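You operate a simulated robot arm through the tools that you are given. There is no shell and no other tool. Be economical: measure what you need, move in short steps, check, and stop when the job is done.

The job below is to be done with a simulated two-armed robot. You get a single attempt, and the scene is never put back.

TASK
Fit the green tape from the drawer on the tape holder and key out two lengths.
Fine: shut the drawer; hold the holder steady while you press its key.

Only the result counts: the job must be done as asked and must still hold three seconds after the hand-in. Knocking over, shifting, dropping, spilling or breaking anything else fails it.

THE ROBOT
Two 7-joint arms with two-finger parallel grippers on one trunk, on a base that drives. Base frame: it is fixed to the floor where the robot stands at the start and does not move with it; the origin is under the middle of the robot, x ahead of it, y to its left, z up. Readings come in mm, degrees, newtons and seconds.
The left shoulder is at the start at [70, 134, 1101], the right one opposite. With the tool pointing down near the work surface each hand reaches from about 100 to 640 mm from the robot's upright axis, wherever it stands, measured 20 degrees to its own side. Places, roughly: holder key [800, 100, 900]; spindle of the tape holder [800, 0, 900]; tape drawer [600, 0, 800]. Payload 1.57 kg a hand.
Tool frame (each hand has its own): the origin (TCP) lies between the finger pads and is the grasp point; the fingertips stand 30 mm ahead of it; z points along the fingers, y is the line along which they close. The gripper opens to 80 mm. The fingers are 17 mm wide and 12 mm thick; the gripper's body (40 by 82 mm) begins 80 mm behind the TCP.
Orientation is told as [roll, pitch, yaw] about the base's x, y, z axes, in that order, counted from this pose: with the fingers straight down and closing along the base's y, the tool's x points along the base's -x, its y along +y and its z along -z.

THE INTERFACE
- The arms move only by the tool arm_command. It takes "left_plan", "right_plan" or both (then of equal length, played together; a hand with none holds still); each is a list of rows, each an object (a shift or turn left out is 0, a gripper value left out holds the last) with "dp": the shift along the tool's x, y, z in units of 25 mm (1.0 is 25 mm), a list of three; "angular": the turn, a rotation vector about the tool's x, y, z in units of 5 degrees (1.0 is 5 degrees), a list of three; "claw": the closure in counts, from 0 (fully open) to 255 (shut). In form: [{"dp": [x, y, z], "angular": [rx, ry, rz], "claw": claw}, ...]. A call has 1 to 12 rows; each row shifts and turns the commanded pose from where the row before left it, along the tool's axes as they then stand. A call with a number of a shift or a turn outside -1 to 1 is refused whole. A row lasts 0.2 s, in which the tool goes at most 50 mm and 8.6 degrees; a call with a longer step from one row to the next is refused whole, and so is a gripper value outside its range. A pose out of reach is approached as far as the arm can. The call stops where the force on the tool passes 40 N (or 10 N more than at its start, if that is more) or the arm is blocked; 0.2 s more then pass. The fingers move at their own pace (about 153 mm/s each) and stop on an object; they squeeze with about 29 N. The grip force told is the motor's: it shows also when the fingers shut on nothing. Time passes only in rows, and 0.2 s behind the last, so rows that do not move let the fingers close. The reply holds the time, the measured pose of the TCP, the force on the tool along the base axes, the opening and the grip force, in the units named above and with some noise, with the torque about the TCP (base axes, N m) and any sound that the robot's microphone picked up, and new pictures: "show" is both (left out), scene, wrist or none (wrist: the cameras of the hands that moved).
- Cameras (640 x 400 px; columns grow to the right, rows downward): "scene" is now at [137.2, -6.6, 1328.3]; the picture's right is [-0.08, -1.00, 0.00], its down [-0.57, 0.04, -0.82] and it looks along [0.82, -0.06, -0.57] (base axes); focal length 214 px, centre (320, 200). "left" rides on the left gripper at [72, 7, -122] in its tool frame; the picture's right is [-0.09, 1.00, 0.00], its down [-0.84, -0.08, -0.54] and it looks along [-0.54, -0.05, 0.84] (tool axes); focal length 238 px, centre (320, 200). "right" rides on the right gripper at [72, -7, -122] in its tool frame; the picture's right is [0.09, 1.00, 0.00], its down [-0.84, 0.08, -0.54] and it looks along [-0.54, 0.05, 0.84] (tool axes); focal length 238 px, centre (320, 200). There is no depth. A picture from a camera that has moved, and an enlarged one, comes with that camera's place and axes in the base frame and with its lens.
- raise_lower(by): slides the trunk up (or, below 0, down) by that many mm; the arms and the scene camera ride with it, the base frame stays. It gives what a move gives, with no picture.
- roll_base(legs): drives the robot by 1 to 6 legs, each [ahead, left, turn to the left] in mm, mm and degrees, along the robot's own axes; the way and the turn of a leg run together, so that a leg with both is an arc; at most 1500 mm and 180 degrees a leg. The arms and the cameras ride along, it lands a little off, and it stops where it bumps. It gives what a move gives, and a new picture of the scene camera.
- aim_head(pan, tilt): turns the head with the scene camera to pan (to the left, within 86 degrees either way) and tilt (down, from -29 to 69), counted from straight ahead of the robot. It gives what a move gives, and a new picture of the scene camera.
- enlarge(camera, box): a new picture of the part [left, top, right, bottom] of that camera's present view, enlarged. It takes no simulated time.
- hand_in(): hands the job in; it is judged then, once.

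Work in short steps. Places have to be worked out from the pictures, the camera data and where the tool is seen: move nearer, look again, correct. Check each grasp and each placing, and mend what went wrong. You have 120 turns and 260 pictures in all, those below and enlarged ones among them. Open the grippers and draw the arms clear of the work before you hand the job in, unless the task says otherwise; then end with one line.

The tools are called after "Call:" by a JSON object that holds its "api" and its "payload". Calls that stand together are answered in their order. arm_command: Moves the arms, as the interface text tells. Its arguments: {"type":"object","properties":{"left_plan":{"type":"array","items":{"type":"object","properties":{"dp":{"type":"array","items":{"type":"number"}},"angular":{"type":"array","items":{"type":"number"}},"claw":{"type":"number"}}}},"right_plan":{"type":"array","items":{"type":"object","properties":{"dp":{"type":"array","items":{"type":"number"}},"angular":{"type":"array","items":{"type":"number"}},"claw":{"type":"number"}}}},"show":{"type":"string","enum":["both","scene","wrist","none"]}},"required":[]} The other tools are called the same way: raise_lower (by) slides the trunk up or down; roll_base (legs) drives the base; aim_head (pan, tilt) turns the head that bears the scene camera; enlarge (camera, box) takes an enlarged picture of a part of a camera's view; hand_in () hands the job in.

At the start:

```text
clock: 0.0
left_eef_pos: [477.7, 207.3, 1220.9]
left_ee_rot: [0.0, 0.0, 0.1]
left_contact_force: [-0.4, 0.0, 0.9]
left_wrist_torque: [-0.02, 0.02, -0.02]
left_finger_gap: 79.9
left_grip_force: 0.1
right_eef_pos: [404.8, -194.6, 1175.1]
right_ee_rot: [0.1, 0.0, 0.0]
right_contact_force: [0.4, -0.4, 0.2]
right_wrist_torque: [-0.02, -0.02, 0.0]
right_finger_gap: 80.1
right_grip_force: 0.1
trunk travel left (down, up): [-675.0, 265.0]
robot x, y, heading: [-0.6, 0.1, 0.1]
head pan, tilt: [-4.3, 34.9]
```

scene: 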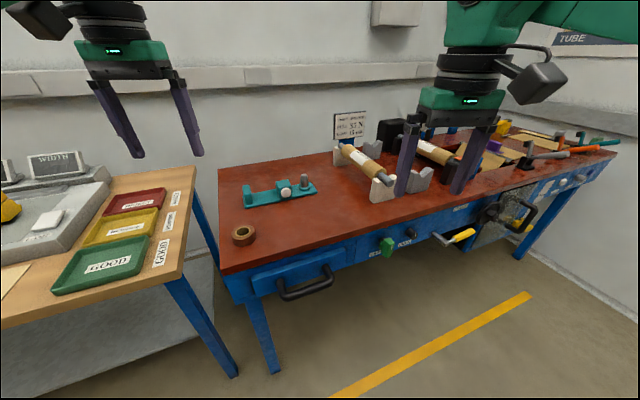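
right: 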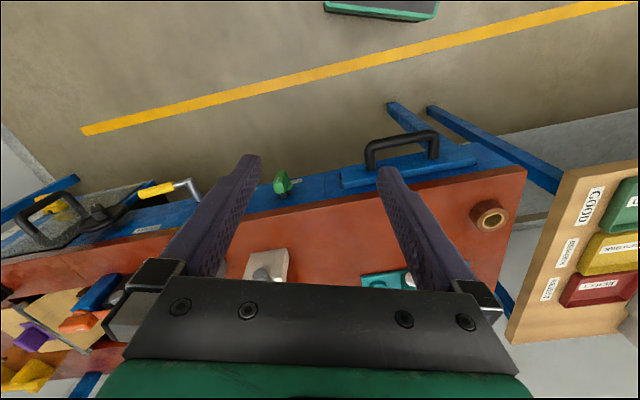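
left: 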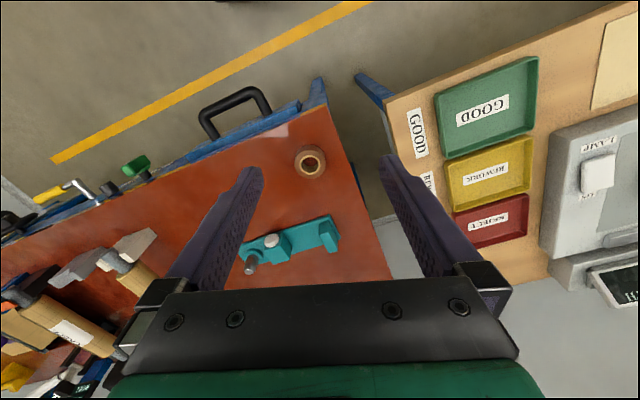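

The scene shows a red workbench with a teal device, a brown roll, and a drawer with a black handle. I enlarge the parts to identify them.

Call:
{"api": "enlarge", "payload": {"camera": "scene", "box": [210, 150, 370, 310]}}

Call:
{"api": "enlarge", "payload": {"camera": "left", "box": [180, 70, 400, 290]}}

Call:
{"api": "enlarge", "payload": {"camera": "scene", "box": [320, 90, 640, 290]}}

```text
2.50 times, centred on (290, 230) of scene
camera zoom: at [137.2, -6.6, 1328.3], right [-0.08, -1.0, 0.0], down [-0.57, 0.04, -0.82], along [0.82, -0.06, -0.57], focal length 536 px, centre (395, 125)
```

zoom: 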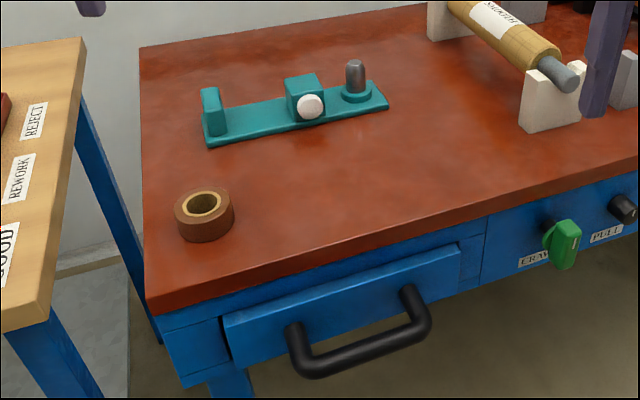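

```text
1.82 times, centred on (290, 180) of left
camera zoom: at [404.2, 214.3, 1342.0], right [0.09, 1.0, 0.0], down [0.84, -0.08, 0.54], along [0.54, -0.05, -0.84], focal length 433 px, centre (374, 236)
```

zoom: 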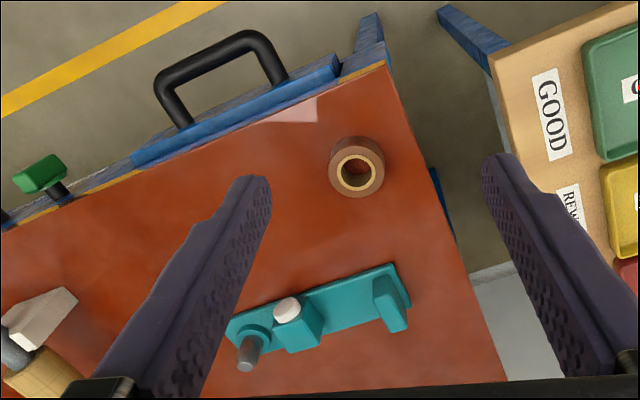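

```text
2.00 times, centred on (480, 190) of scene
camera zoom: at [137.2, -6.6, 1328.3], right [-0.08, -1.0, 0.0], down [-0.57, 0.04, -0.82], along [0.82, -0.06, -0.57], focal length 429 px, centre (0, 220)
```

zoom: 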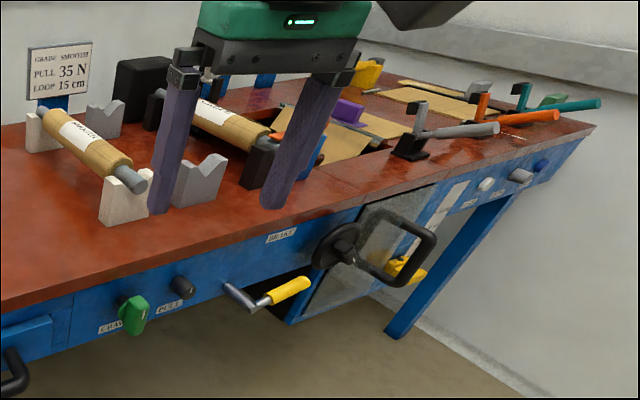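

Triangulating the two views puts the spindle near [836, 0, 900], the bench top near z≈885 and the drawer handle near [490, 6, 800]. The bench is turned about 14° to the left, so I square the robot to it, back off and shift right so the drawer is centred.

Call:
{"api": "roll_base", "payload": {"legs": [[0, 0, 14], [-80, -110, 0]]}}

Call:
{"api": "raise_lower", "payload": {"by": 100}}

Call:
{"api": "aim_head", "payload": {"pan": 0, "tilt": 42}}

```text
clock: 2.1
left_eef_pos: [363.4, 191.1, 1219.3]
left_ee_rot: [-0.1, 0.1, 13.8]
left_contact_force: [-0.7, 0.3, -0.2]
left_wrist_torque: [0.0, 0.0, 0.0]
left_finger_gap: 79.9
left_grip_force: 0.1
right_eef_pos: [388.5, -215.9, 1172.9]
right_ee_rot: [-0.1, 0.2, 13.9]
right_contact_force: [0.4, -0.1, 0.5]
right_wrist_torque: [0.0, -0.01, 0.0]
right_finger_gap: 79.8
right_grip_force: 0.0
trunk travel left (down, up): [-675.0, 265.0]
robot x, y, heading: [-50.5, -127.0, 13.8]
head pan, tilt: [-4.3, 34.9]
camera scene: at [84.2, -97.5, 1328.2], right [0.16, -0.99, 0.0], down [-0.56, -0.1, -0.82], along [0.81, 0.13, -0.57], focal length 214 px, centre (320, 200)
```

scene: 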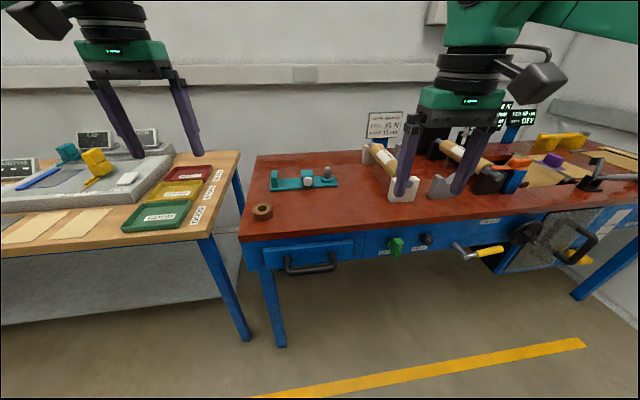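

```text
clock: 3.5
left_eef_pos: [361.5, 189.1, 1319.4]
left_ee_rot: [-0.2, 0.0, 13.9]
left_contact_force: [0.4, 0.6, -0.2]
left_wrist_torque: [-0.01, 0.0, 0.01]
left_finger_gap: 80.0
left_grip_force: 0.1
right_eef_pos: [388.9, -218.1, 1273.5]
right_ee_rot: [0.0, 0.0, 13.8]
right_contact_force: [0.1, -0.3, -0.5]
right_wrist_torque: [0.0, -0.02, -0.01]
right_finger_gap: 79.8
right_grip_force: 0.0
trunk travel left (down, up): [-775.0, 165.0]
robot x, y, heading: [-52.1, -126.8, 13.9]
head pan, tilt: [-4.3, 34.9]
```

```text
clock: 4.2
left_eef_pos: [361.2, 190.0, 1319.9]
left_ee_rot: [0.0, 0.0, 14.0]
left_contact_force: [0.6, 0.5, -0.2]
left_wrist_torque: [-0.01, 0.02, -0.04]
left_finger_gap: 80.1
left_grip_force: 0.0
right_eef_pos: [389.6, -217.6, 1273.9]
right_ee_rot: [0.0, 0.0, 13.8]
right_contact_force: [0.7, -0.5, 1.3]
right_wrist_torque: [-0.01, -0.05, -0.02]
right_finger_gap: 80.1
right_grip_force: 0.0
trunk travel left (down, up): [-775.0, 165.0]
robot x, y, heading: [-51.2, -124.1, 13.7]
head pan, tilt: [0.0, 42.0]
camera scene: at [77.7, -94.1, 1417.7], right [0.24, -0.97, 0.0], down [-0.65, -0.16, -0.74], along [0.72, 0.18, -0.67], focal length 214 px, centre (320, 200)
```

scene: 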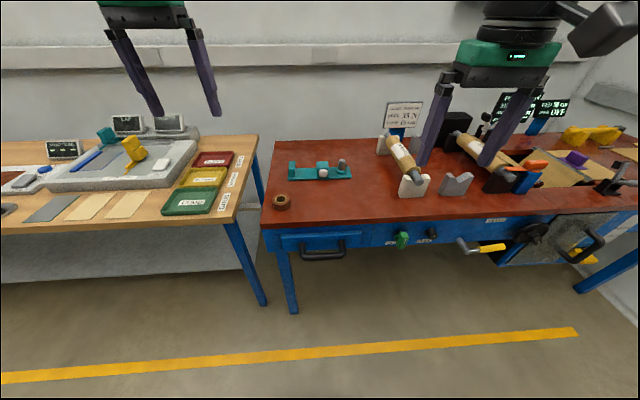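

The view is now nearly square to the bench. I enlarge the drawer region to measure the handle and bench yaw.

Call:
{"api": "enlarge", "payload": {"camera": "scene", "box": [250, 130, 450, 290]}}

Call:
{"api": "enlarge", "payload": {"camera": "left", "box": [0, 0, 640, 400]}}

Call:
{"api": "enlarge", "payload": {"camera": "right", "box": [0, 0, 640, 400]}}

```text
2.50 times, centred on (350, 210) of scene
camera zoom: at [77.7, -94.1, 1417.7], right [0.24, -0.97, 0.0], down [-0.65, -0.16, -0.74], along [0.72, 0.18, -0.67], focal length 536 px, centre (245, 175)
```

zoom: 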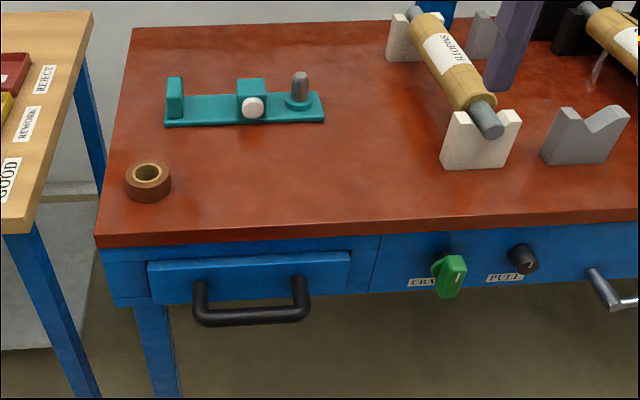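

```text
1.00 times, centred on (320, 200) of left
camera zoom: at [290.1, 178.5, 1442.0], right [-0.15, 0.99, 0.0], down [0.83, 0.13, 0.54], along [0.54, 0.08, -0.84], focal length 238 px, centre (320, 200)
```

zoom: 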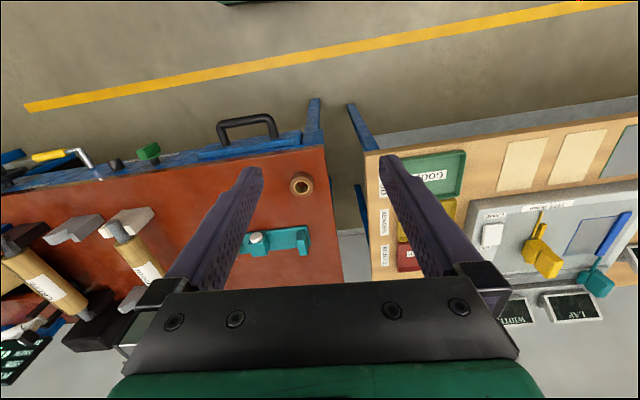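

```text
1.00 times, centred on (320, 200) of right
camera zoom: at [322.5, -241.6, 1395.9], right [-0.33, 0.95, 0.0], down [0.79, 0.27, 0.54], along [0.51, 0.18, -0.84], focal length 238 px, centre (320, 200)
```

zoom: 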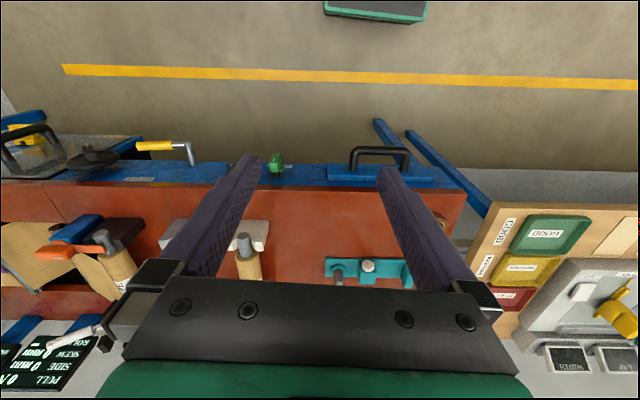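

The front edge measures about 17.6° yaw, and the handle bar is near [492, -4, 777]. I turn the last 4° and look at the handle with the right hand from closer up.

Call:
{"api": "roll_base", "payload": {"legs": [[0, 0, 3.9]]}}

```text
clock: 5.0
left_eef_pos: [339.8, 213.9, 1319.1]
left_ee_rot: [0.0, 0.0, 17.7]
left_contact_force: [0.1, 0.2, -0.3]
left_wrist_torque: [0.0, -0.03, -0.01]
left_finger_gap: 79.8
left_grip_force: 0.1
right_eef_pos: [392.7, -189.9, 1273.0]
right_ee_rot: [0.1, 0.0, 17.6]
right_contact_force: [-0.5, -0.2, 0.4]
right_wrist_torque: [0.02, 0.0, 0.0]
right_finger_gap: 80.1
right_grip_force: 0.0
trunk travel left (down, up): [-775.0, 165.0]
robot x, y, heading: [-52.3, -127.3, 17.7]
head pan, tilt: [0.0, 42.0]
camera scene: at [75.8, -87.8, 1417.7], right [0.3, -0.95, 0.0], down [-0.64, -0.2, -0.74], along [0.71, 0.23, -0.67], focal length 214 px, centre (320, 200)
```

scene: 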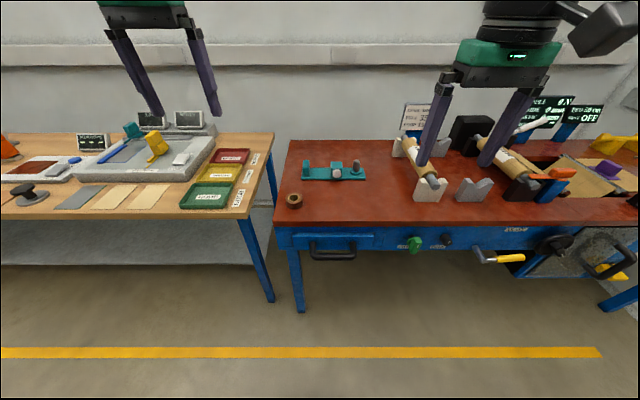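

Square now; tool axes align with the bench. I bring the closed right hand to a spot in front of and above the handle to look at it closely.

Call:
{"api": "arm_command", "payload": {"right_plan": [{"dp": [-0.2, 0.49, 1], "claw": 255}, {"dp": [-0.2, 0.49, 1]}, {"dp": [-0.2, 0.49, 1]}, {"dp": [-0.2, 0.49, 1]}, {"dp": [-0.2, 0.49, 1]}, {"dp": [-0.2, 0.49, 1]}, {"dp": [-0.2, 0.49, 1]}, {"dp": [-0.2, 0.49, 1]}, {"dp": [-0.2, 0.49, 1]}, {"dp": [-0.2, 0.49, 1]}, {"dp": [-0.2, 0.49, 1]}, {"dp": [-0.2, 0.49, 1]}]}}

```text
clock: 7.6
left_eef_pos: [339.2, 216.9, 1318.9]
left_ee_rot: [0.0, 0.1, 17.8]
left_contact_force: [0.8, 0.0, 0.4]
left_wrist_torque: [-0.01, 0.02, -0.02]
left_finger_gap: 79.9
left_grip_force: 0.0
right_eef_pos: [391.4, -79.1, 985.1]
right_ee_rot: [0.2, 0.0, 17.6]
right_contact_force: [0.6, 0.1, 0.5]
right_wrist_torque: [0.03, 0.02, 0.02]
right_finger_gap: 0.0
right_grip_force: 20.6
right hand out of reach, approached as far as the arm can: row 10, 11, 12
trunk travel left (down, up): [-775.0, 165.0]
robot x, y, heading: [-49.4, -126.1, 17.7]
head pan, tilt: [0.0, 42.0]
camera scene: at [75.8, -85.3, 1417.6], right [0.3, -0.95, 0.0], down [-0.64, -0.2, -0.74], along [0.71, 0.23, -0.67], focal length 214 px, centre (320, 200)
camera right: at [327.2, -106.7, 1107.4], right [-0.39, 0.92, 0.0], down [0.77, 0.33, 0.54], along [0.5, 0.21, -0.84], focal length 238 px, centre (320, 200)
```

scene: 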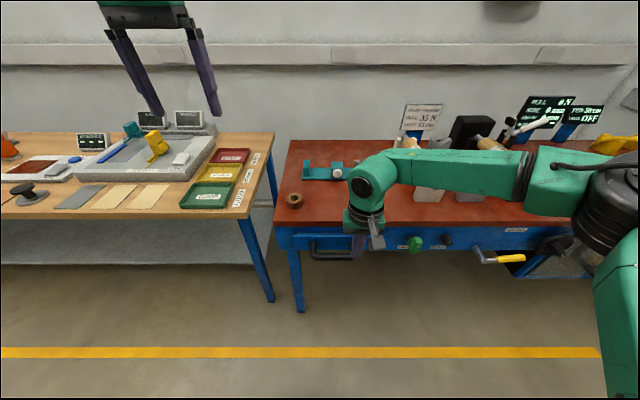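
right: 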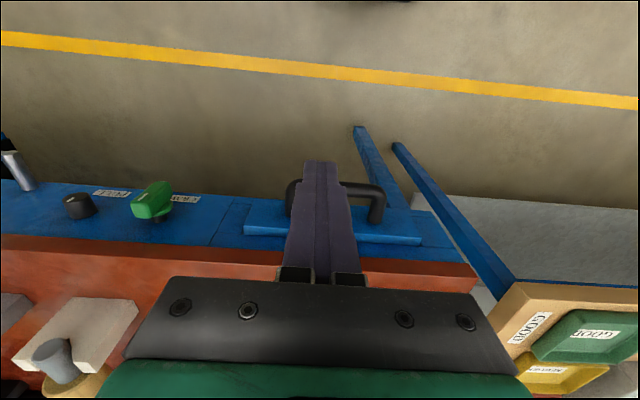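

The right arm hit a reach limit when crossing inward, so I shift the robot left to put the drawer on the right arm's own side.

Call:
{"api": "roll_base", "payload": {"legs": [[0, 140, 0]]}}

Call:
{"api": "arm_command", "payload": {"right_plan": [{"dp": [0, -0.7, 0.6]}, {"dp": [0, -0.7, 0.6]}, {"dp": [0, -0.7, 0.6]}, {"dp": [0, -0.7, 0.6]}]}}

```text
clock: 8.9
left_eef_pos: [297.9, 348.8, 1320.8]
left_ee_rot: [0.2, 0.0, 17.7]
left_contact_force: [-1.1, -0.2, 1.0]
left_wrist_torque: [0.04, 0.0, -0.03]
left_finger_gap: 80.2
left_grip_force: 0.1
right_eef_pos: [349.4, 53.7, 985.6]
right_ee_rot: [0.4, -0.2, 17.6]
right_contact_force: [1.0, -0.5, -0.5]
right_wrist_torque: [0.04, 0.01, 0.05]
right_finger_gap: 0.0
right_grip_force: 21.9
trunk travel left (down, up): [-775.0, 165.0]
robot x, y, heading: [-93.3, 8.3, 17.6]
head pan, tilt: [0.0, 42.0]
camera scene: at [33.2, 46.6, 1417.7], right [0.3, -0.95, 0.0], down [-0.64, -0.2, -0.74], along [0.71, 0.23, -0.67], focal length 214 px, centre (320, 200)
```

scene: 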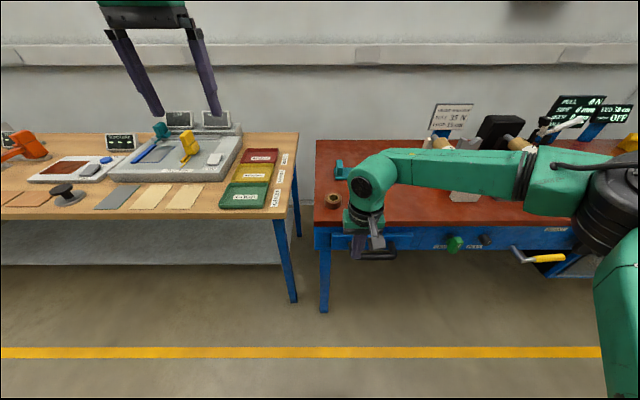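

```text
clock: 9.9
left_eef_pos: [296.0, 349.4, 1319.9]
left_ee_rot: [0.0, 0.0, 17.7]
left_contact_force: [-0.9, -0.2, -0.4]
left_wrist_torque: [0.04, 0.0, 0.01]
left_finger_gap: 80.1
left_grip_force: 0.0
right_eef_pos: [369.5, -11.6, 926.1]
right_ee_rot: [0.2, -0.1, 17.6]
right_contact_force: [1.2, -0.1, 0.3]
right_wrist_torque: [0.01, -0.03, 0.02]
right_finger_gap: 0.0
right_grip_force: 21.2
trunk travel left (down, up): [-775.0, 165.0]
robot x, y, heading: [-95.4, 9.8, 17.5]
head pan, tilt: [0.0, 42.0]
camera scene: at [32.8, 48.3, 1417.7], right [0.3, -0.95, 0.0], down [-0.64, -0.2, -0.74], along [0.71, 0.23, -0.67], focal length 214 px, centre (320, 200)
camera right: at [305.3, -39.6, 1047.9], right [-0.39, 0.92, 0.0], down [0.77, 0.33, 0.54], along [0.5, 0.21, -0.84], focal length 238 px, centre (320, 200)
```

scene: 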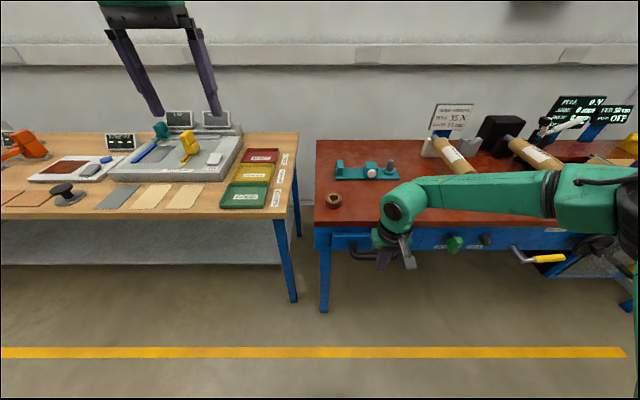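
right: 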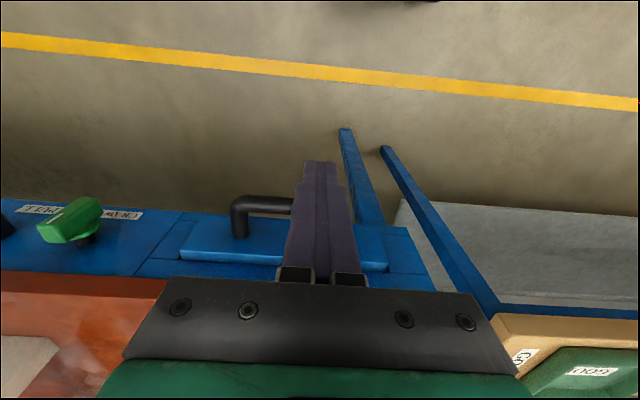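

The handle bar is centred near [490, -9, 777] with a wide gap behind it. I tilt the closed fingers 20° forward and hover above the gap.

Call:
{"api": "arm_command", "payload": {"right_plan": [{"angular": [0, -1, 0]}, {"angular": [0, -1, 0]}, {"angular": [0, -1, 0]}, {"angular": [0, -1, 0]}, {"dp": [-0.69, -0.227, 0.897]}, {"dp": [-0.69, -0.227, 0.897]}, {"dp": [-0.69, -0.227, 0.897]}, {"dp": [-0.69, -0.227, 0.897]}, {"dp": [-0.69, -0.227, 0.897]}, {"dp": [-0.69, -0.227, 0.897]}]}}

```text
clock: 12.2
left_eef_pos: [296.3, 350.6, 1318.9]
left_ee_rot: [0.0, 0.0, 17.6]
left_contact_force: [0.4, -0.3, -0.3]
left_wrist_torque: [0.0, 0.04, 0.0]
left_finger_gap: 80.0
left_grip_force: 0.1
right_eef_pos: [485.1, -38.8, 878.1]
right_ee_rot: [0.2, -20.1, 17.5]
right_contact_force: [0.9, 0.4, 0.1]
right_wrist_torque: [0.0, 0.01, -0.02]
right_finger_gap: 0.1
right_grip_force: 21.4
right hand out of reach, approached as far as the arm can: row 8, 9, 10
trunk travel left (down, up): [-775.0, 165.0]
robot x, y, heading: [-93.4, 5.2, 17.9]
head pan, tilt: [0.0, 42.0]
camera scene: at [32.7, 49.2, 1417.6], right [0.3, -0.95, 0.0], down [-0.64, -0.2, -0.74], along [0.71, 0.23, -0.67], focal length 214 px, centre (320, 200)
camera right: at [386.4, -77.4, 968.2], right [-0.38, 0.92, -0.03], down [0.55, 0.25, 0.8], along [0.74, 0.29, -0.6], focal length 238 px, centre (320, 200)
```

scene: 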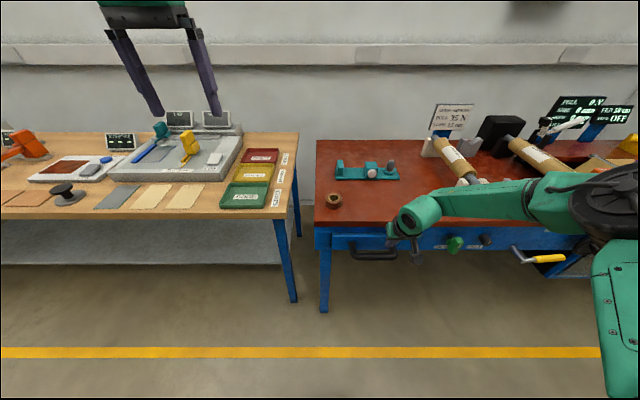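
right: 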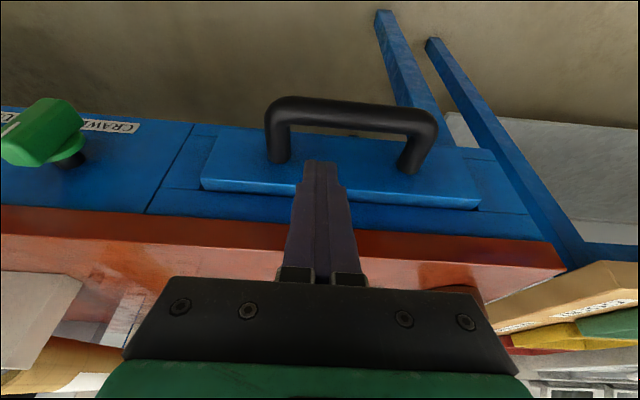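

The arm is again at its reach limit; the hand is 14 mm short of the bar and 27 mm to its right. I lift it over the bench edge height, then drive 70 mm forward.

Call:
{"api": "arm_command", "payload": {"right_plan": [{"dp": [-0.27, 0.36, -0.75]}, {"dp": [-0.27, 0.36, -0.75]}, {"dp": [-0.27, 0.36, -0.75]}], "show": "none"}}

Call:
{"api": "roll_base", "payload": {"legs": [[70, 0, 0]]}}

Call:
{"api": "enlarge", "payload": {"camera": "right", "box": [0, 0, 640, 400]}}

```text
clock: 12.9
left_eef_pos: [296.4, 350.2, 1320.1]
left_ee_rot: [-0.1, 0.0, 17.8]
left_contact_force: [0.0, 0.5, 0.9]
left_wrist_torque: [0.01, 0.05, -0.01]
left_finger_gap: 80.2
left_grip_force: 0.0
right_eef_pos: [477.4, -11.6, 938.3]
right_ee_rot: [0.0, -20.1, 17.5]
right_contact_force: [0.0, 0.4, -0.1]
right_wrist_torque: [-0.01, 0.0, -0.01]
right_finger_gap: 0.1
right_grip_force: 21.3
trunk travel left (down, up): [-775.0, 165.0]
robot x, y, heading: [-94.1, 7.9, 17.7]
head pan, tilt: [0.0, 42.0]
```

```text
clock: 14.0
left_eef_pos: [355.3, 369.5, 1322.2]
left_ee_rot: [0.0, -0.3, 17.7]
left_contact_force: [-1.0, 0.2, 0.3]
left_wrist_torque: [0.0, -0.02, 0.01]
left_finger_gap: 80.2
left_grip_force: 0.0
right_eef_pos: [539.8, 8.3, 942.4]
right_ee_rot: [0.1, -20.4, 17.6]
right_contact_force: [0.2, -0.4, -0.7]
right_wrist_torque: [0.03, -0.02, -0.01]
right_finger_gap: 0.0
right_grip_force: 21.4
trunk travel left (down, up): [-775.0, 165.0]
robot x, y, heading: [-26.4, 29.7, 17.5]
head pan, tilt: [0.0, 42.0]
camera scene: at [91.2, 68.0, 1418.4], right [0.3, -0.95, 0.0], down [-0.63, -0.2, -0.75], along [0.71, 0.23, -0.67], focal length 214 px, centre (320, 200)
```

scene: 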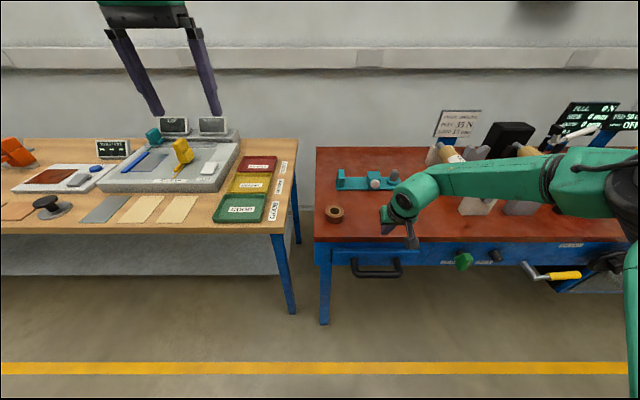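

```text
1.00 times, centred on (320, 200) of right
camera zoom: at [438.6, -31.4, 1031.1], right [-0.38, 0.92, -0.03], down [0.54, 0.25, 0.8], along [0.75, 0.29, -0.6], focal length 238 px, centre (320, 200)
```

zoom: 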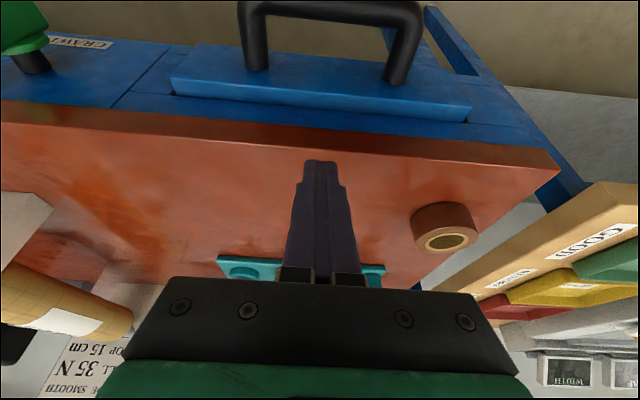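

The bar is about 28 mm too far back under the fingers now, with ~36 mm of gap between bar and drawer front. I shift back 27 mm and lower 100 mm, then look.

Call:
{"api": "arm_command", "payload": {"right_plan": [{"dp": [1, 0.08, -0.36]}, {"dp": [0.274, 0, 0.752]}, {"dp": [0.274, 0, 0.752]}, {"dp": [0.274, 0, 0.752]}, {"dp": [0.274, 0, 0.752]}, {"dp": [0.274, 0, 0.752]}], "show": "wrist"}}

```text
clock: 15.4
left_eef_pos: [362.6, 371.6, 1318.6]
left_ee_rot: [-0.1, 0.1, 17.6]
left_contact_force: [1.1, -0.1, 0.7]
left_wrist_torque: [-0.05, 0.01, 0.0]
left_finger_gap: 79.9
left_grip_force: 0.0
right_eef_pos: [508.1, -11.0, 856.1]
right_ee_rot: [0.2, -20.1, 17.5]
right_contact_force: [0.1, 0.6, -0.2]
right_wrist_torque: [-0.02, 0.0, 0.01]
right_finger_gap: 0.0
right_grip_force: 21.3
right hand out of reach, approached as far as the arm can: row 5, 6
trunk travel left (down, up): [-775.0, 165.0]
robot x, y, heading: [-29.9, 25.5, 17.8]
head pan, tilt: [0.0, 42.0]
camera right: at [408.5, -50.4, 945.7], right [-0.38, 0.92, -0.03], down [0.55, 0.25, 0.8], along [0.74, 0.29, -0.6], focal length 238 px, centre (320, 200)
```

right: 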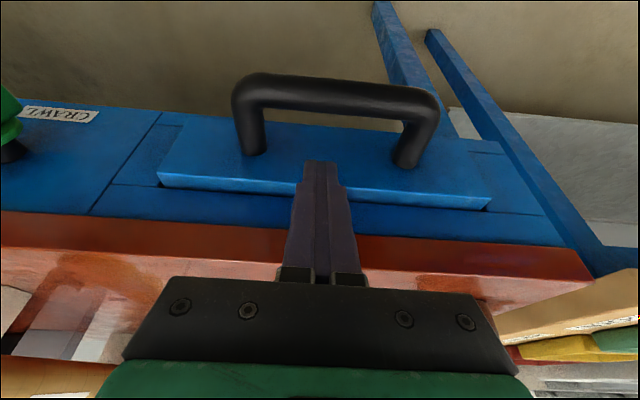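

Reach limit is in height, so I nudge the hand into line with the gap (10 mm forward, 10 mm left, 40 mm up) and then lower the trunk.

Call:
{"api": "arm_command", "payload": {"right_plan": [{"dp": [-0.46, 0.2, -0.68]}, {"dp": [-0.46, 0.2, -0.68]}], "show": "none"}}

Call:
{"api": "raise_lower", "payload": {"by": -65}}

Call:
{"api": "enlarge", "payload": {"camera": "right", "box": [0, 0, 640, 400]}}

```text
clock: 16.0
left_eef_pos: [361.7, 372.9, 1319.4]
left_ee_rot: [0.0, -0.2, 17.7]
left_contact_force: [1.2, 0.2, -0.7]
left_wrist_torque: [-0.02, 0.0, -0.01]
left_finger_gap: 79.7
left_grip_force: 0.0
right_eef_pos: [514.5, 1.9, 896.9]
right_ee_rot: [0.2, -20.1, 17.5]
right_contact_force: [0.0, 0.0, 0.6]
right_wrist_torque: [-0.01, -0.03, 0.01]
right_finger_gap: 0.0
right_grip_force: 22.0
trunk travel left (down, up): [-775.0, 165.0]
robot x, y, heading: [-24.4, 34.0, 17.4]
head pan, tilt: [0.0, 42.0]
```

```text
clock: 17.0
left_eef_pos: [362.2, 372.6, 1255.0]
left_ee_rot: [0.0, -0.1, 17.6]
left_contact_force: [0.6, -0.5, 0.5]
left_wrist_torque: [0.02, 0.02, -0.02]
left_finger_gap: 80.0
left_grip_force: 0.1
right_eef_pos: [513.0, 1.2, 830.9]
right_ee_rot: [0.0, -20.1, 17.5]
right_contact_force: [-0.5, 0.0, -0.3]
right_wrist_torque: [-0.02, 0.02, 0.0]
right_finger_gap: 0.0
right_grip_force: 21.1
trunk travel left (down, up): [-710.0, 230.0]
robot x, y, heading: [-30.5, 34.4, 17.3]
head pan, tilt: [0.0, 42.0]
```

```text
1.00 times, centred on (320, 200) of right
camera zoom: at [413.9, -37.9, 921.0], right [-0.38, 0.92, -0.03], down [0.55, 0.25, 0.8], along [0.74, 0.29, -0.6], focal length 238 px, centre (320, 200)
```

zoom: 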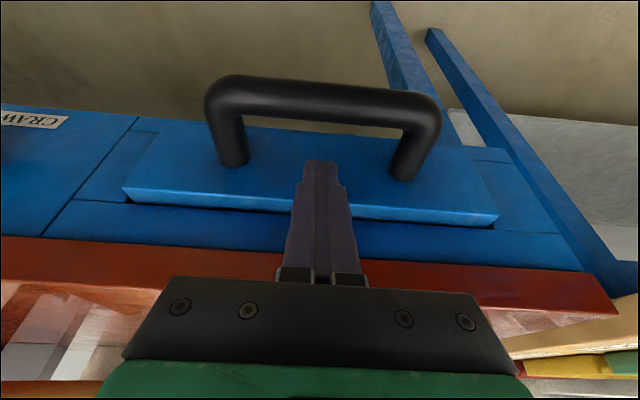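

I back off 3 mm, lower a further 25 mm and look at where the fingertips sit relative to the bar.

Call:
{"api": "raise_lower", "payload": {"by": -25}}

Call:
{"api": "enlarge", "payload": {"camera": "right", "box": [160, 50, 480, 250]}}

Call:
{"api": "enlarge", "payload": {"camera": "scene", "box": [320, 190, 480, 290]}}

```text
clock: 17.7
left_eef_pos: [361.8, 371.8, 1229.0]
left_ee_rot: [0.1, 0.0, 17.7]
left_contact_force: [0.2, -0.5, 0.0]
left_wrist_torque: [-0.01, 0.04, 0.0]
left_finger_gap: 79.8
left_grip_force: 0.0
right_eef_pos: [514.1, 2.1, 805.3]
right_ee_rot: [0.1, -20.1, 17.7]
right_contact_force: [0.7, -0.1, 0.1]
right_wrist_torque: [-0.03, -0.01, -0.01]
right_finger_gap: 0.0
right_grip_force: 21.4
trunk travel left (down, up): [-685.0, 255.0]
robot x, y, heading: [-29.0, 29.7, 17.7]
head pan, tilt: [0.0, 42.0]
```

```text
2.00 times, centred on (320, 150) of right
camera zoom: at [413.9, -37.9, 896.0], right [-0.38, 0.92, -0.03], down [0.55, 0.25, 0.8], along [0.74, 0.29, -0.6], focal length 477 px, centre (320, 300)
```

zoom: 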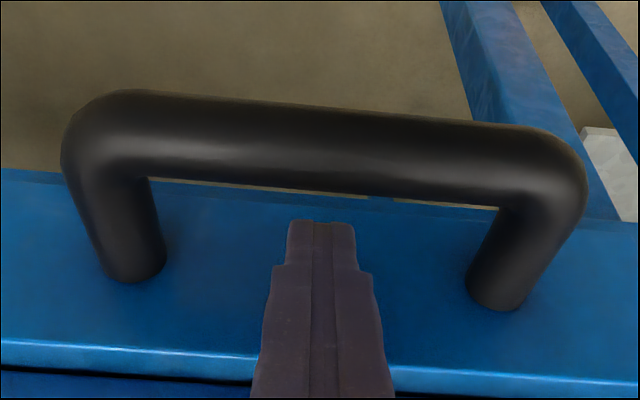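

```text
4.00 times, centred on (400, 240) of scene
camera zoom: at [97.6, 70.1, 1327.6], right [0.3, -0.95, 0.0], down [-0.64, -0.2, -0.74], along [0.71, 0.23, -0.67], focal length 858 px, centre (0, 40)
```

zoom: 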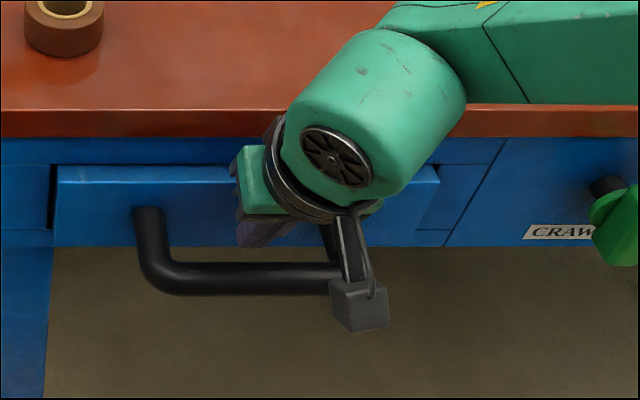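

The fingertips are laterally centred between bar and drawer front, with no contact. I descend another 30 mm with the force guard.

Call:
{"api": "arm_command", "payload": {"right_plan": [{"dp": [0.27, 0, 0.55]}, {"dp": [0.27, 0, 0.55]}], "show": "wrist"}}

```text
clock: 18.3
left_eef_pos: [362.3, 372.5, 1230.4]
left_ee_rot: [-0.1, 0.0, 17.7]
left_contact_force: [-0.1, -0.1, -0.7]
left_wrist_torque: [0.0, 0.04, 0.01]
left_finger_gap: 79.9
left_grip_force: 0.1
right_eef_pos: [511.3, -0.2, 776.3]
right_ee_rot: [0.3, -20.3, 17.4]
right_contact_force: [2.3, 0.5, 2.9]
right_wrist_torque: [-0.06, 0.03, 0.02]
right_finger_gap: 0.1
right_grip_force: 21.5
trunk travel left (down, up): [-685.0, 255.0]
robot x, y, heading: [-29.3, 26.6, 17.8]
head pan, tilt: [0.0, 42.0]
camera right: at [410.9, -39.4, 866.4], right [-0.38, 0.92, -0.03], down [0.55, 0.25, 0.8], along [0.74, 0.29, -0.6], focal length 238 px, centre (320, 200)
```

right: 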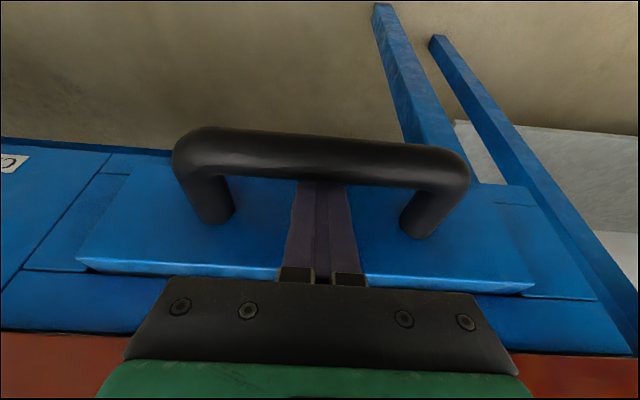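

The fingertips are now hooked behind the bar. I pull straight back 100 mm.

Call:
{"api": "arm_command", "payload": {"right_plan": [{"dp": [0.47, 0, -0.171]}, {"dp": [0.47, 0, -0.171]}, {"dp": [0.94, 0, -0.342]}, {"dp": [0.94, 0, -0.342]}, {"dp": [0.94, 0, -0.342]}]}}

```text
clock: 19.5
left_eef_pos: [361.5, 372.5, 1230.4]
left_ee_rot: [-0.1, -0.2, 17.6]
left_contact_force: [0.7, 0.1, -0.3]
left_wrist_torque: [0.0, -0.01, 0.0]
left_finger_gap: 80.0
left_grip_force: 0.1
right_eef_pos: [415.0, -29.2, 774.8]
right_ee_rot: [0.0, -20.1, 17.6]
right_contact_force: [0.6, 0.3, 1.5]
right_wrist_torque: [-0.02, 0.03, 0.01]
right_finger_gap: 0.1
right_grip_force: 21.2
trunk travel left (down, up): [-685.0, 255.0]
robot x, y, heading: [-26.6, 29.6, 17.6]
head pan, tilt: [0.0, 42.0]
camera scene: at [97.2, 70.2, 1327.7], right [0.3, -0.95, 0.0], down [-0.64, -0.2, -0.74], along [0.71, 0.23, -0.67], focal length 214 px, centre (320, 200)
camera right: at [314.2, -69.6, 864.3], right [-0.38, 0.92, -0.03], down [0.55, 0.25, 0.8], along [0.74, 0.29, -0.6], focal length 238 px, centre (320, 200)
```

scene: 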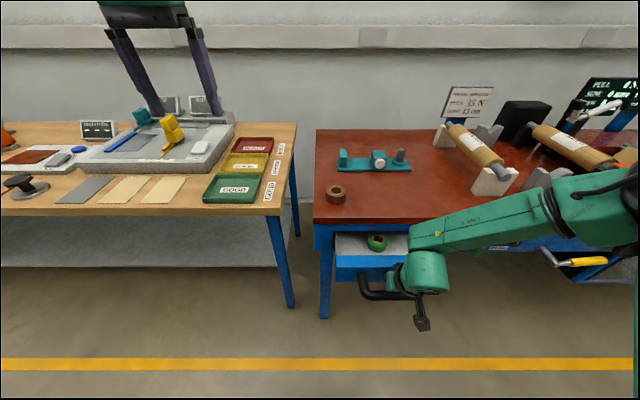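
right: 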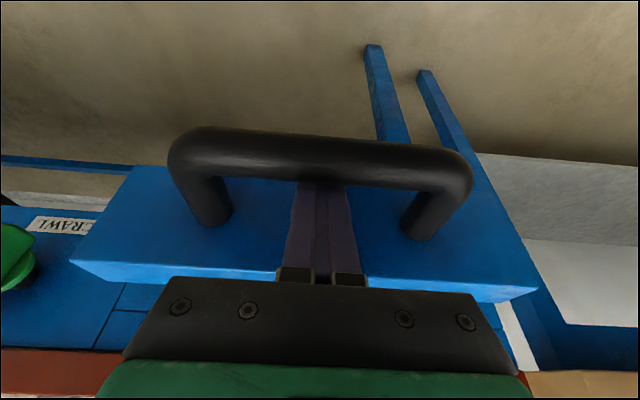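

The drawer slid open 100 mm and a green roll is visible. I pull on for more access.

Call:
{"api": "arm_command", "payload": {"right_plan": [{"dp": [0.94, 0, -0.342]}, {"dp": [0.94, 0, -0.342]}, {"dp": [0.94, 0, -0.342]}, {"dp": [0.47, 0, -0.171]}, {"dp": [0.47, 0, -0.171]}], "show": "scene"}}

Call:
{"api": "enlarge", "payload": {"camera": "scene", "box": [300, 120, 460, 320]}}

```text
clock: 20.7
left_eef_pos: [361.6, 370.6, 1230.5]
left_ee_rot: [0.0, -0.1, 17.7]
left_contact_force: [0.2, -0.1, 0.5]
left_wrist_torque: [-0.02, -0.01, 0.01]
left_finger_gap: 80.2
left_grip_force: 0.1
right_eef_pos: [319.8, -59.7, 775.1]
right_ee_rot: [0.2, -20.1, 17.6]
right_contact_force: [0.5, 1.3, 1.5]
right_wrist_torque: [-0.03, 0.01, 0.01]
right_finger_gap: 0.0
right_grip_force: 21.2
trunk travel left (down, up): [-685.0, 255.0]
robot x, y, heading: [-26.8, 30.1, 17.5]
head pan, tilt: [0.0, 42.0]
camera scene: at [97.7, 69.8, 1327.7], right [0.3, -0.95, 0.0], down [-0.64, -0.2, -0.74], along [0.71, 0.23, -0.67], focal length 214 px, centre (320, 200)
```

scene: 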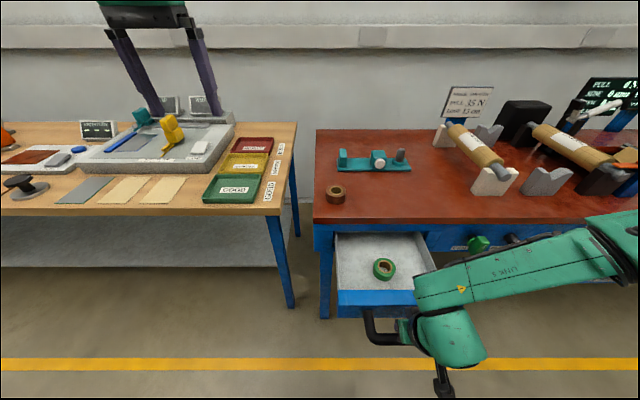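

```text
2.00 times, centred on (380, 220) of scene
camera zoom: at [97.7, 69.8, 1327.7], right [0.3, -0.95, 0.0], down [-0.64, -0.2, -0.74], along [0.71, 0.23, -0.67], focal length 429 px, centre (200, 160)
```

zoom: 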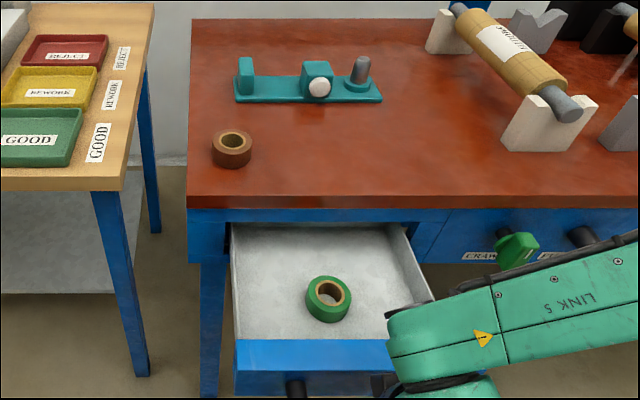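

The drawer is open about 200 mm with only the green roll in it. I free the fingers upward, straighten the tool and open the gripper.

Call:
{"api": "arm_command", "payload": {"right_plan": [{"dp": [-0.3, 0, 0.1]}, {"dp": [-0.3, 0, -0.827]}, {"dp": [-0.3, 0, -0.827]}, {"dp": [-0.3, 0, -0.827]}, {"dp": [-0.3, 0, -0.827]}, {"dp": [-0.3, 0, -0.827]}, {"dp": [-0.3, 0, -0.827]}, {"angular": [0, 1, 0]}, {"angular": [0, 1, 0]}, {"angular": [0, 1, 0]}, {"angular": [0, 1, 0], "claw": 0}]}}

```text
clock: 23.1
left_eef_pos: [361.6, 372.3, 1229.4]
left_ee_rot: [0.0, 0.0, 17.7]
left_contact_force: [-0.4, 0.3, 0.2]
left_wrist_torque: [-0.02, 0.01, 0.02]
left_finger_gap: 80.2
left_grip_force: 0.1
right_eef_pos: [328.2, -57.4, 907.1]
right_ee_rot: [0.2, 0.0, 17.5]
right_contact_force: [-0.1, -0.2, -0.2]
right_wrist_torque: [0.01, 0.01, 0.01]
right_finger_gap: 79.9
right_grip_force: 0.1
trunk travel left (down, up): [-685.0, 255.0]
robot x, y, heading: [-25.7, 29.0, 17.6]
head pan, tilt: [0.0, 42.0]
camera scene: at [98.7, 70.5, 1327.6], right [0.3, -0.95, 0.0], down [-0.64, -0.2, -0.74], along [0.71, 0.22, -0.67], focal length 214 px, centre (320, 200)
camera right: at [263.5, -85.9, 1029.4], right [-0.39, 0.92, 0.0], down [0.78, 0.32, 0.54], along [0.5, 0.21, -0.84], focal length 238 px, centre (320, 200)
```

scene: 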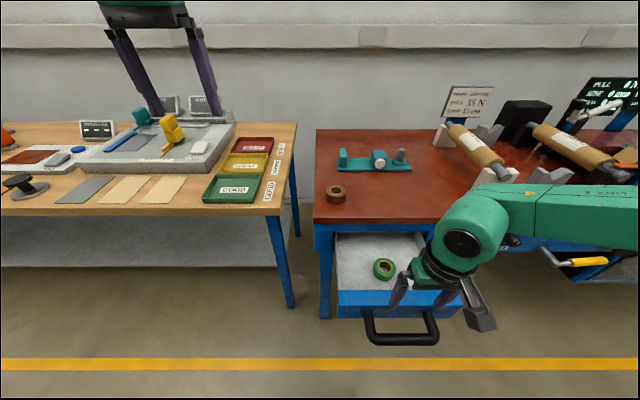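
right: 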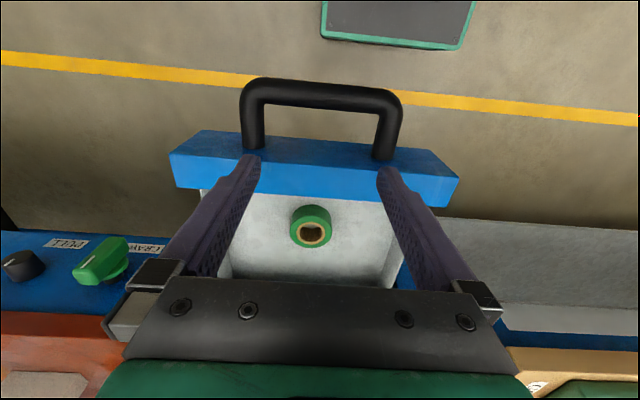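

The roll's top is about 163 mm forward of the TCP and laterally aligned. I move over it at this height and look.

Call:
{"api": "arm_command", "payload": {"right_plan": [{"dp": [-0.93, 0, 0]}, {"dp": [-0.93, 0, 0]}, {"dp": [-0.93, 0, 0]}, {"dp": [-0.93, 0, 0]}, {"dp": [-0.93, 0, 0]}, {"dp": [-0.93, 0, 0]}, {"dp": [-0.93, 0, 0.6]}]}}

```text
clock: 24.7
left_eef_pos: [363.0, 372.1, 1229.8]
left_ee_rot: [-0.1, 0.0, 17.7]
left_contact_force: [-0.1, -0.5, -0.5]
left_wrist_torque: [-0.01, 0.01, -0.05]
left_finger_gap: 80.0
left_grip_force: 0.1
right_eef_pos: [484.0, -6.8, 891.6]
right_ee_rot: [0.3, 0.0, 17.7]
right_contact_force: [0.1, -0.1, -0.2]
right_wrist_torque: [0.01, 0.02, 0.0]
right_finger_gap: 80.0
right_grip_force: 0.1
trunk travel left (down, up): [-685.0, 255.0]
robot x, y, heading: [-30.0, 29.0, 17.7]
head pan, tilt: [0.0, 42.0]
camera scene: at [99.4, 70.8, 1327.5], right [0.3, -0.95, 0.0], down [-0.64, -0.2, -0.74], along [0.71, 0.22, -0.67], focal length 214 px, centre (320, 200)
camera right: at [419.2, -36.4, 1014.1], right [-0.39, 0.92, 0.0], down [0.77, 0.33, 0.54], along [0.5, 0.21, -0.84], focal length 238 px, centre (320, 200)
```

scene: 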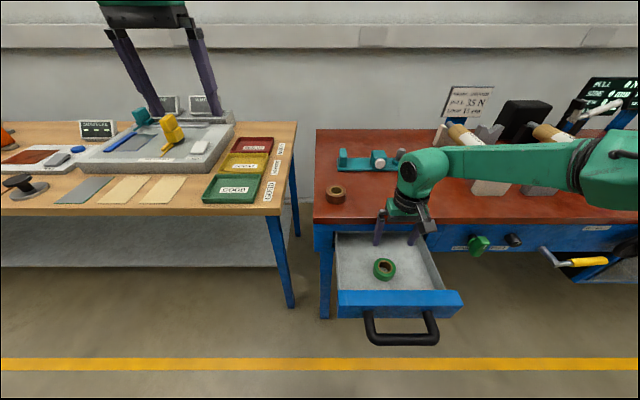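
right: 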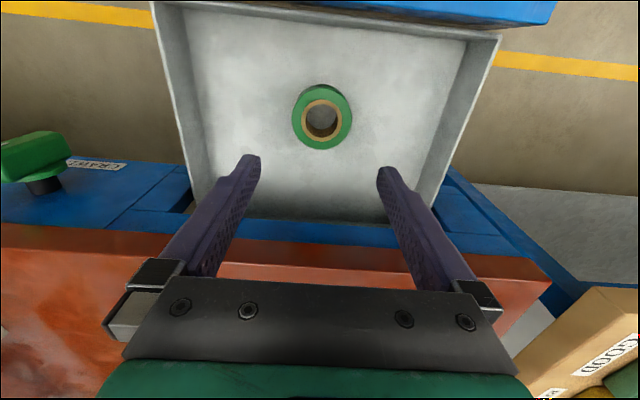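

Triangulated, the roll's top centre is about 9 mm behind the TCP, top at z≈767, diameter ≈61 mm. I correct and descend to z≈778.

Call:
{"api": "arm_command", "payload": {"right_plan": [{"dp": [0.36, -0.04, 0.5]}, {"dp": [0, 0, 1]}, {"dp": [0, 0, 1]}, {"dp": [0, 0, 1]}, {"dp": [0, 0, 0.6]}]}}

```text
clock: 25.9
left_eef_pos: [362.1, 370.7, 1229.6]
left_ee_rot: [0.1, -0.1, 17.8]
left_contact_force: [-0.4, 0.3, -0.5]
left_wrist_torque: [-0.03, 0.0, 0.0]
left_finger_gap: 80.1
left_grip_force: 0.1
right_eef_pos: [473.1, -12.4, 791.5]
right_ee_rot: [0.2, -0.3, 17.6]
right_contact_force: [-0.1, -0.2, -0.3]
right_wrist_torque: [0.01, -0.02, 0.0]
right_finger_gap: 80.1
right_grip_force: 0.1
trunk travel left (down, up): [-685.0, 255.0]
robot x, y, heading: [-30.7, 30.3, 17.7]
head pan, tilt: [0.0, 42.0]
camera scene: at [98.4, 70.1, 1327.6], right [0.3, -0.95, 0.0], down [-0.64, -0.2, -0.74], along [0.71, 0.23, -0.67], focal length 214 px, centre (320, 200)
camera right: at [409.1, -41.1, 912.5], right [-0.39, 0.92, 0.0], down [0.77, 0.32, 0.54], along [0.5, 0.21, -0.84], focal length 238 px, centre (320, 200)
```

scene: 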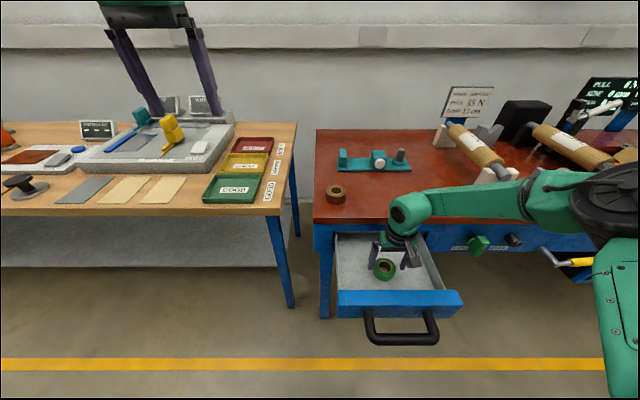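
right: 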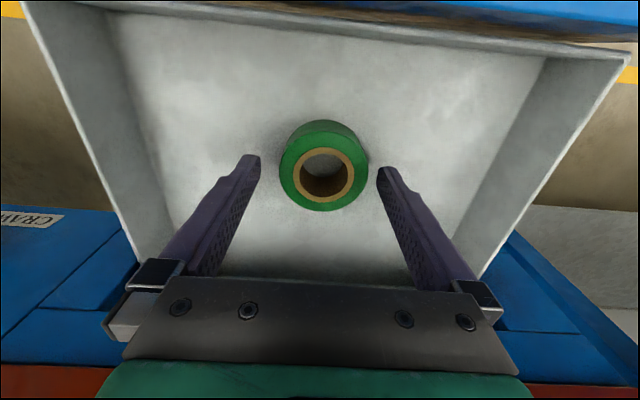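

Well centred: roll top ≈770, TCP directly above it. I lower 18 mm more with the force guard, then close.

Call:
{"api": "arm_command", "payload": {"right_plan": [{"dp": [0, 0.04, 0.36]}, {"dp": [0, 0, 0.36]}], "show": "wrist"}}

```text
clock: 26.5
left_eef_pos: [362.5, 370.5, 1229.2]
left_ee_rot: [0.0, 0.0, 17.7]
left_contact_force: [-0.1, 0.0, -0.4]
left_wrist_torque: [0.02, 0.01, -0.01]
left_finger_gap: 80.2
left_grip_force: 0.0
right_eef_pos: [467.4, -19.5, 780.3]
right_ee_rot: [0.1, -0.1, 17.7]
right_contact_force: [-0.3, -0.4, -0.2]
right_wrist_torque: [0.01, 0.0, 0.0]
right_finger_gap: 80.1
right_grip_force: 0.0
right hand out of reach, approached as far as the arm can: row 1, 2
trunk travel left (down, up): [-685.0, 255.0]
robot x, y, heading: [-26.7, 32.3, 17.6]
head pan, tilt: [0.0, 42.0]
camera right: at [403.3, -47.5, 902.2], right [-0.39, 0.92, 0.0], down [0.77, 0.32, 0.55], along [0.5, 0.21, -0.84], focal length 238 px, centre (320, 200)
```

right: 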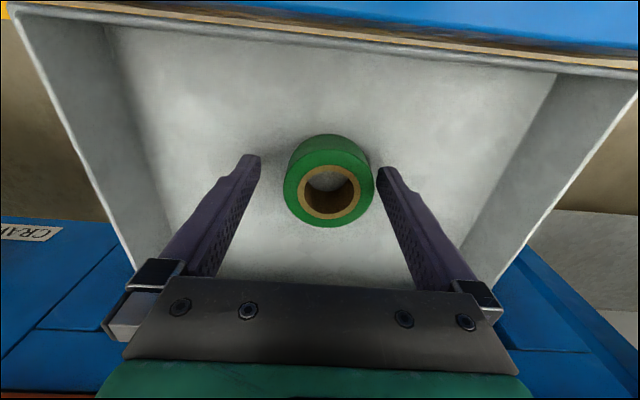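

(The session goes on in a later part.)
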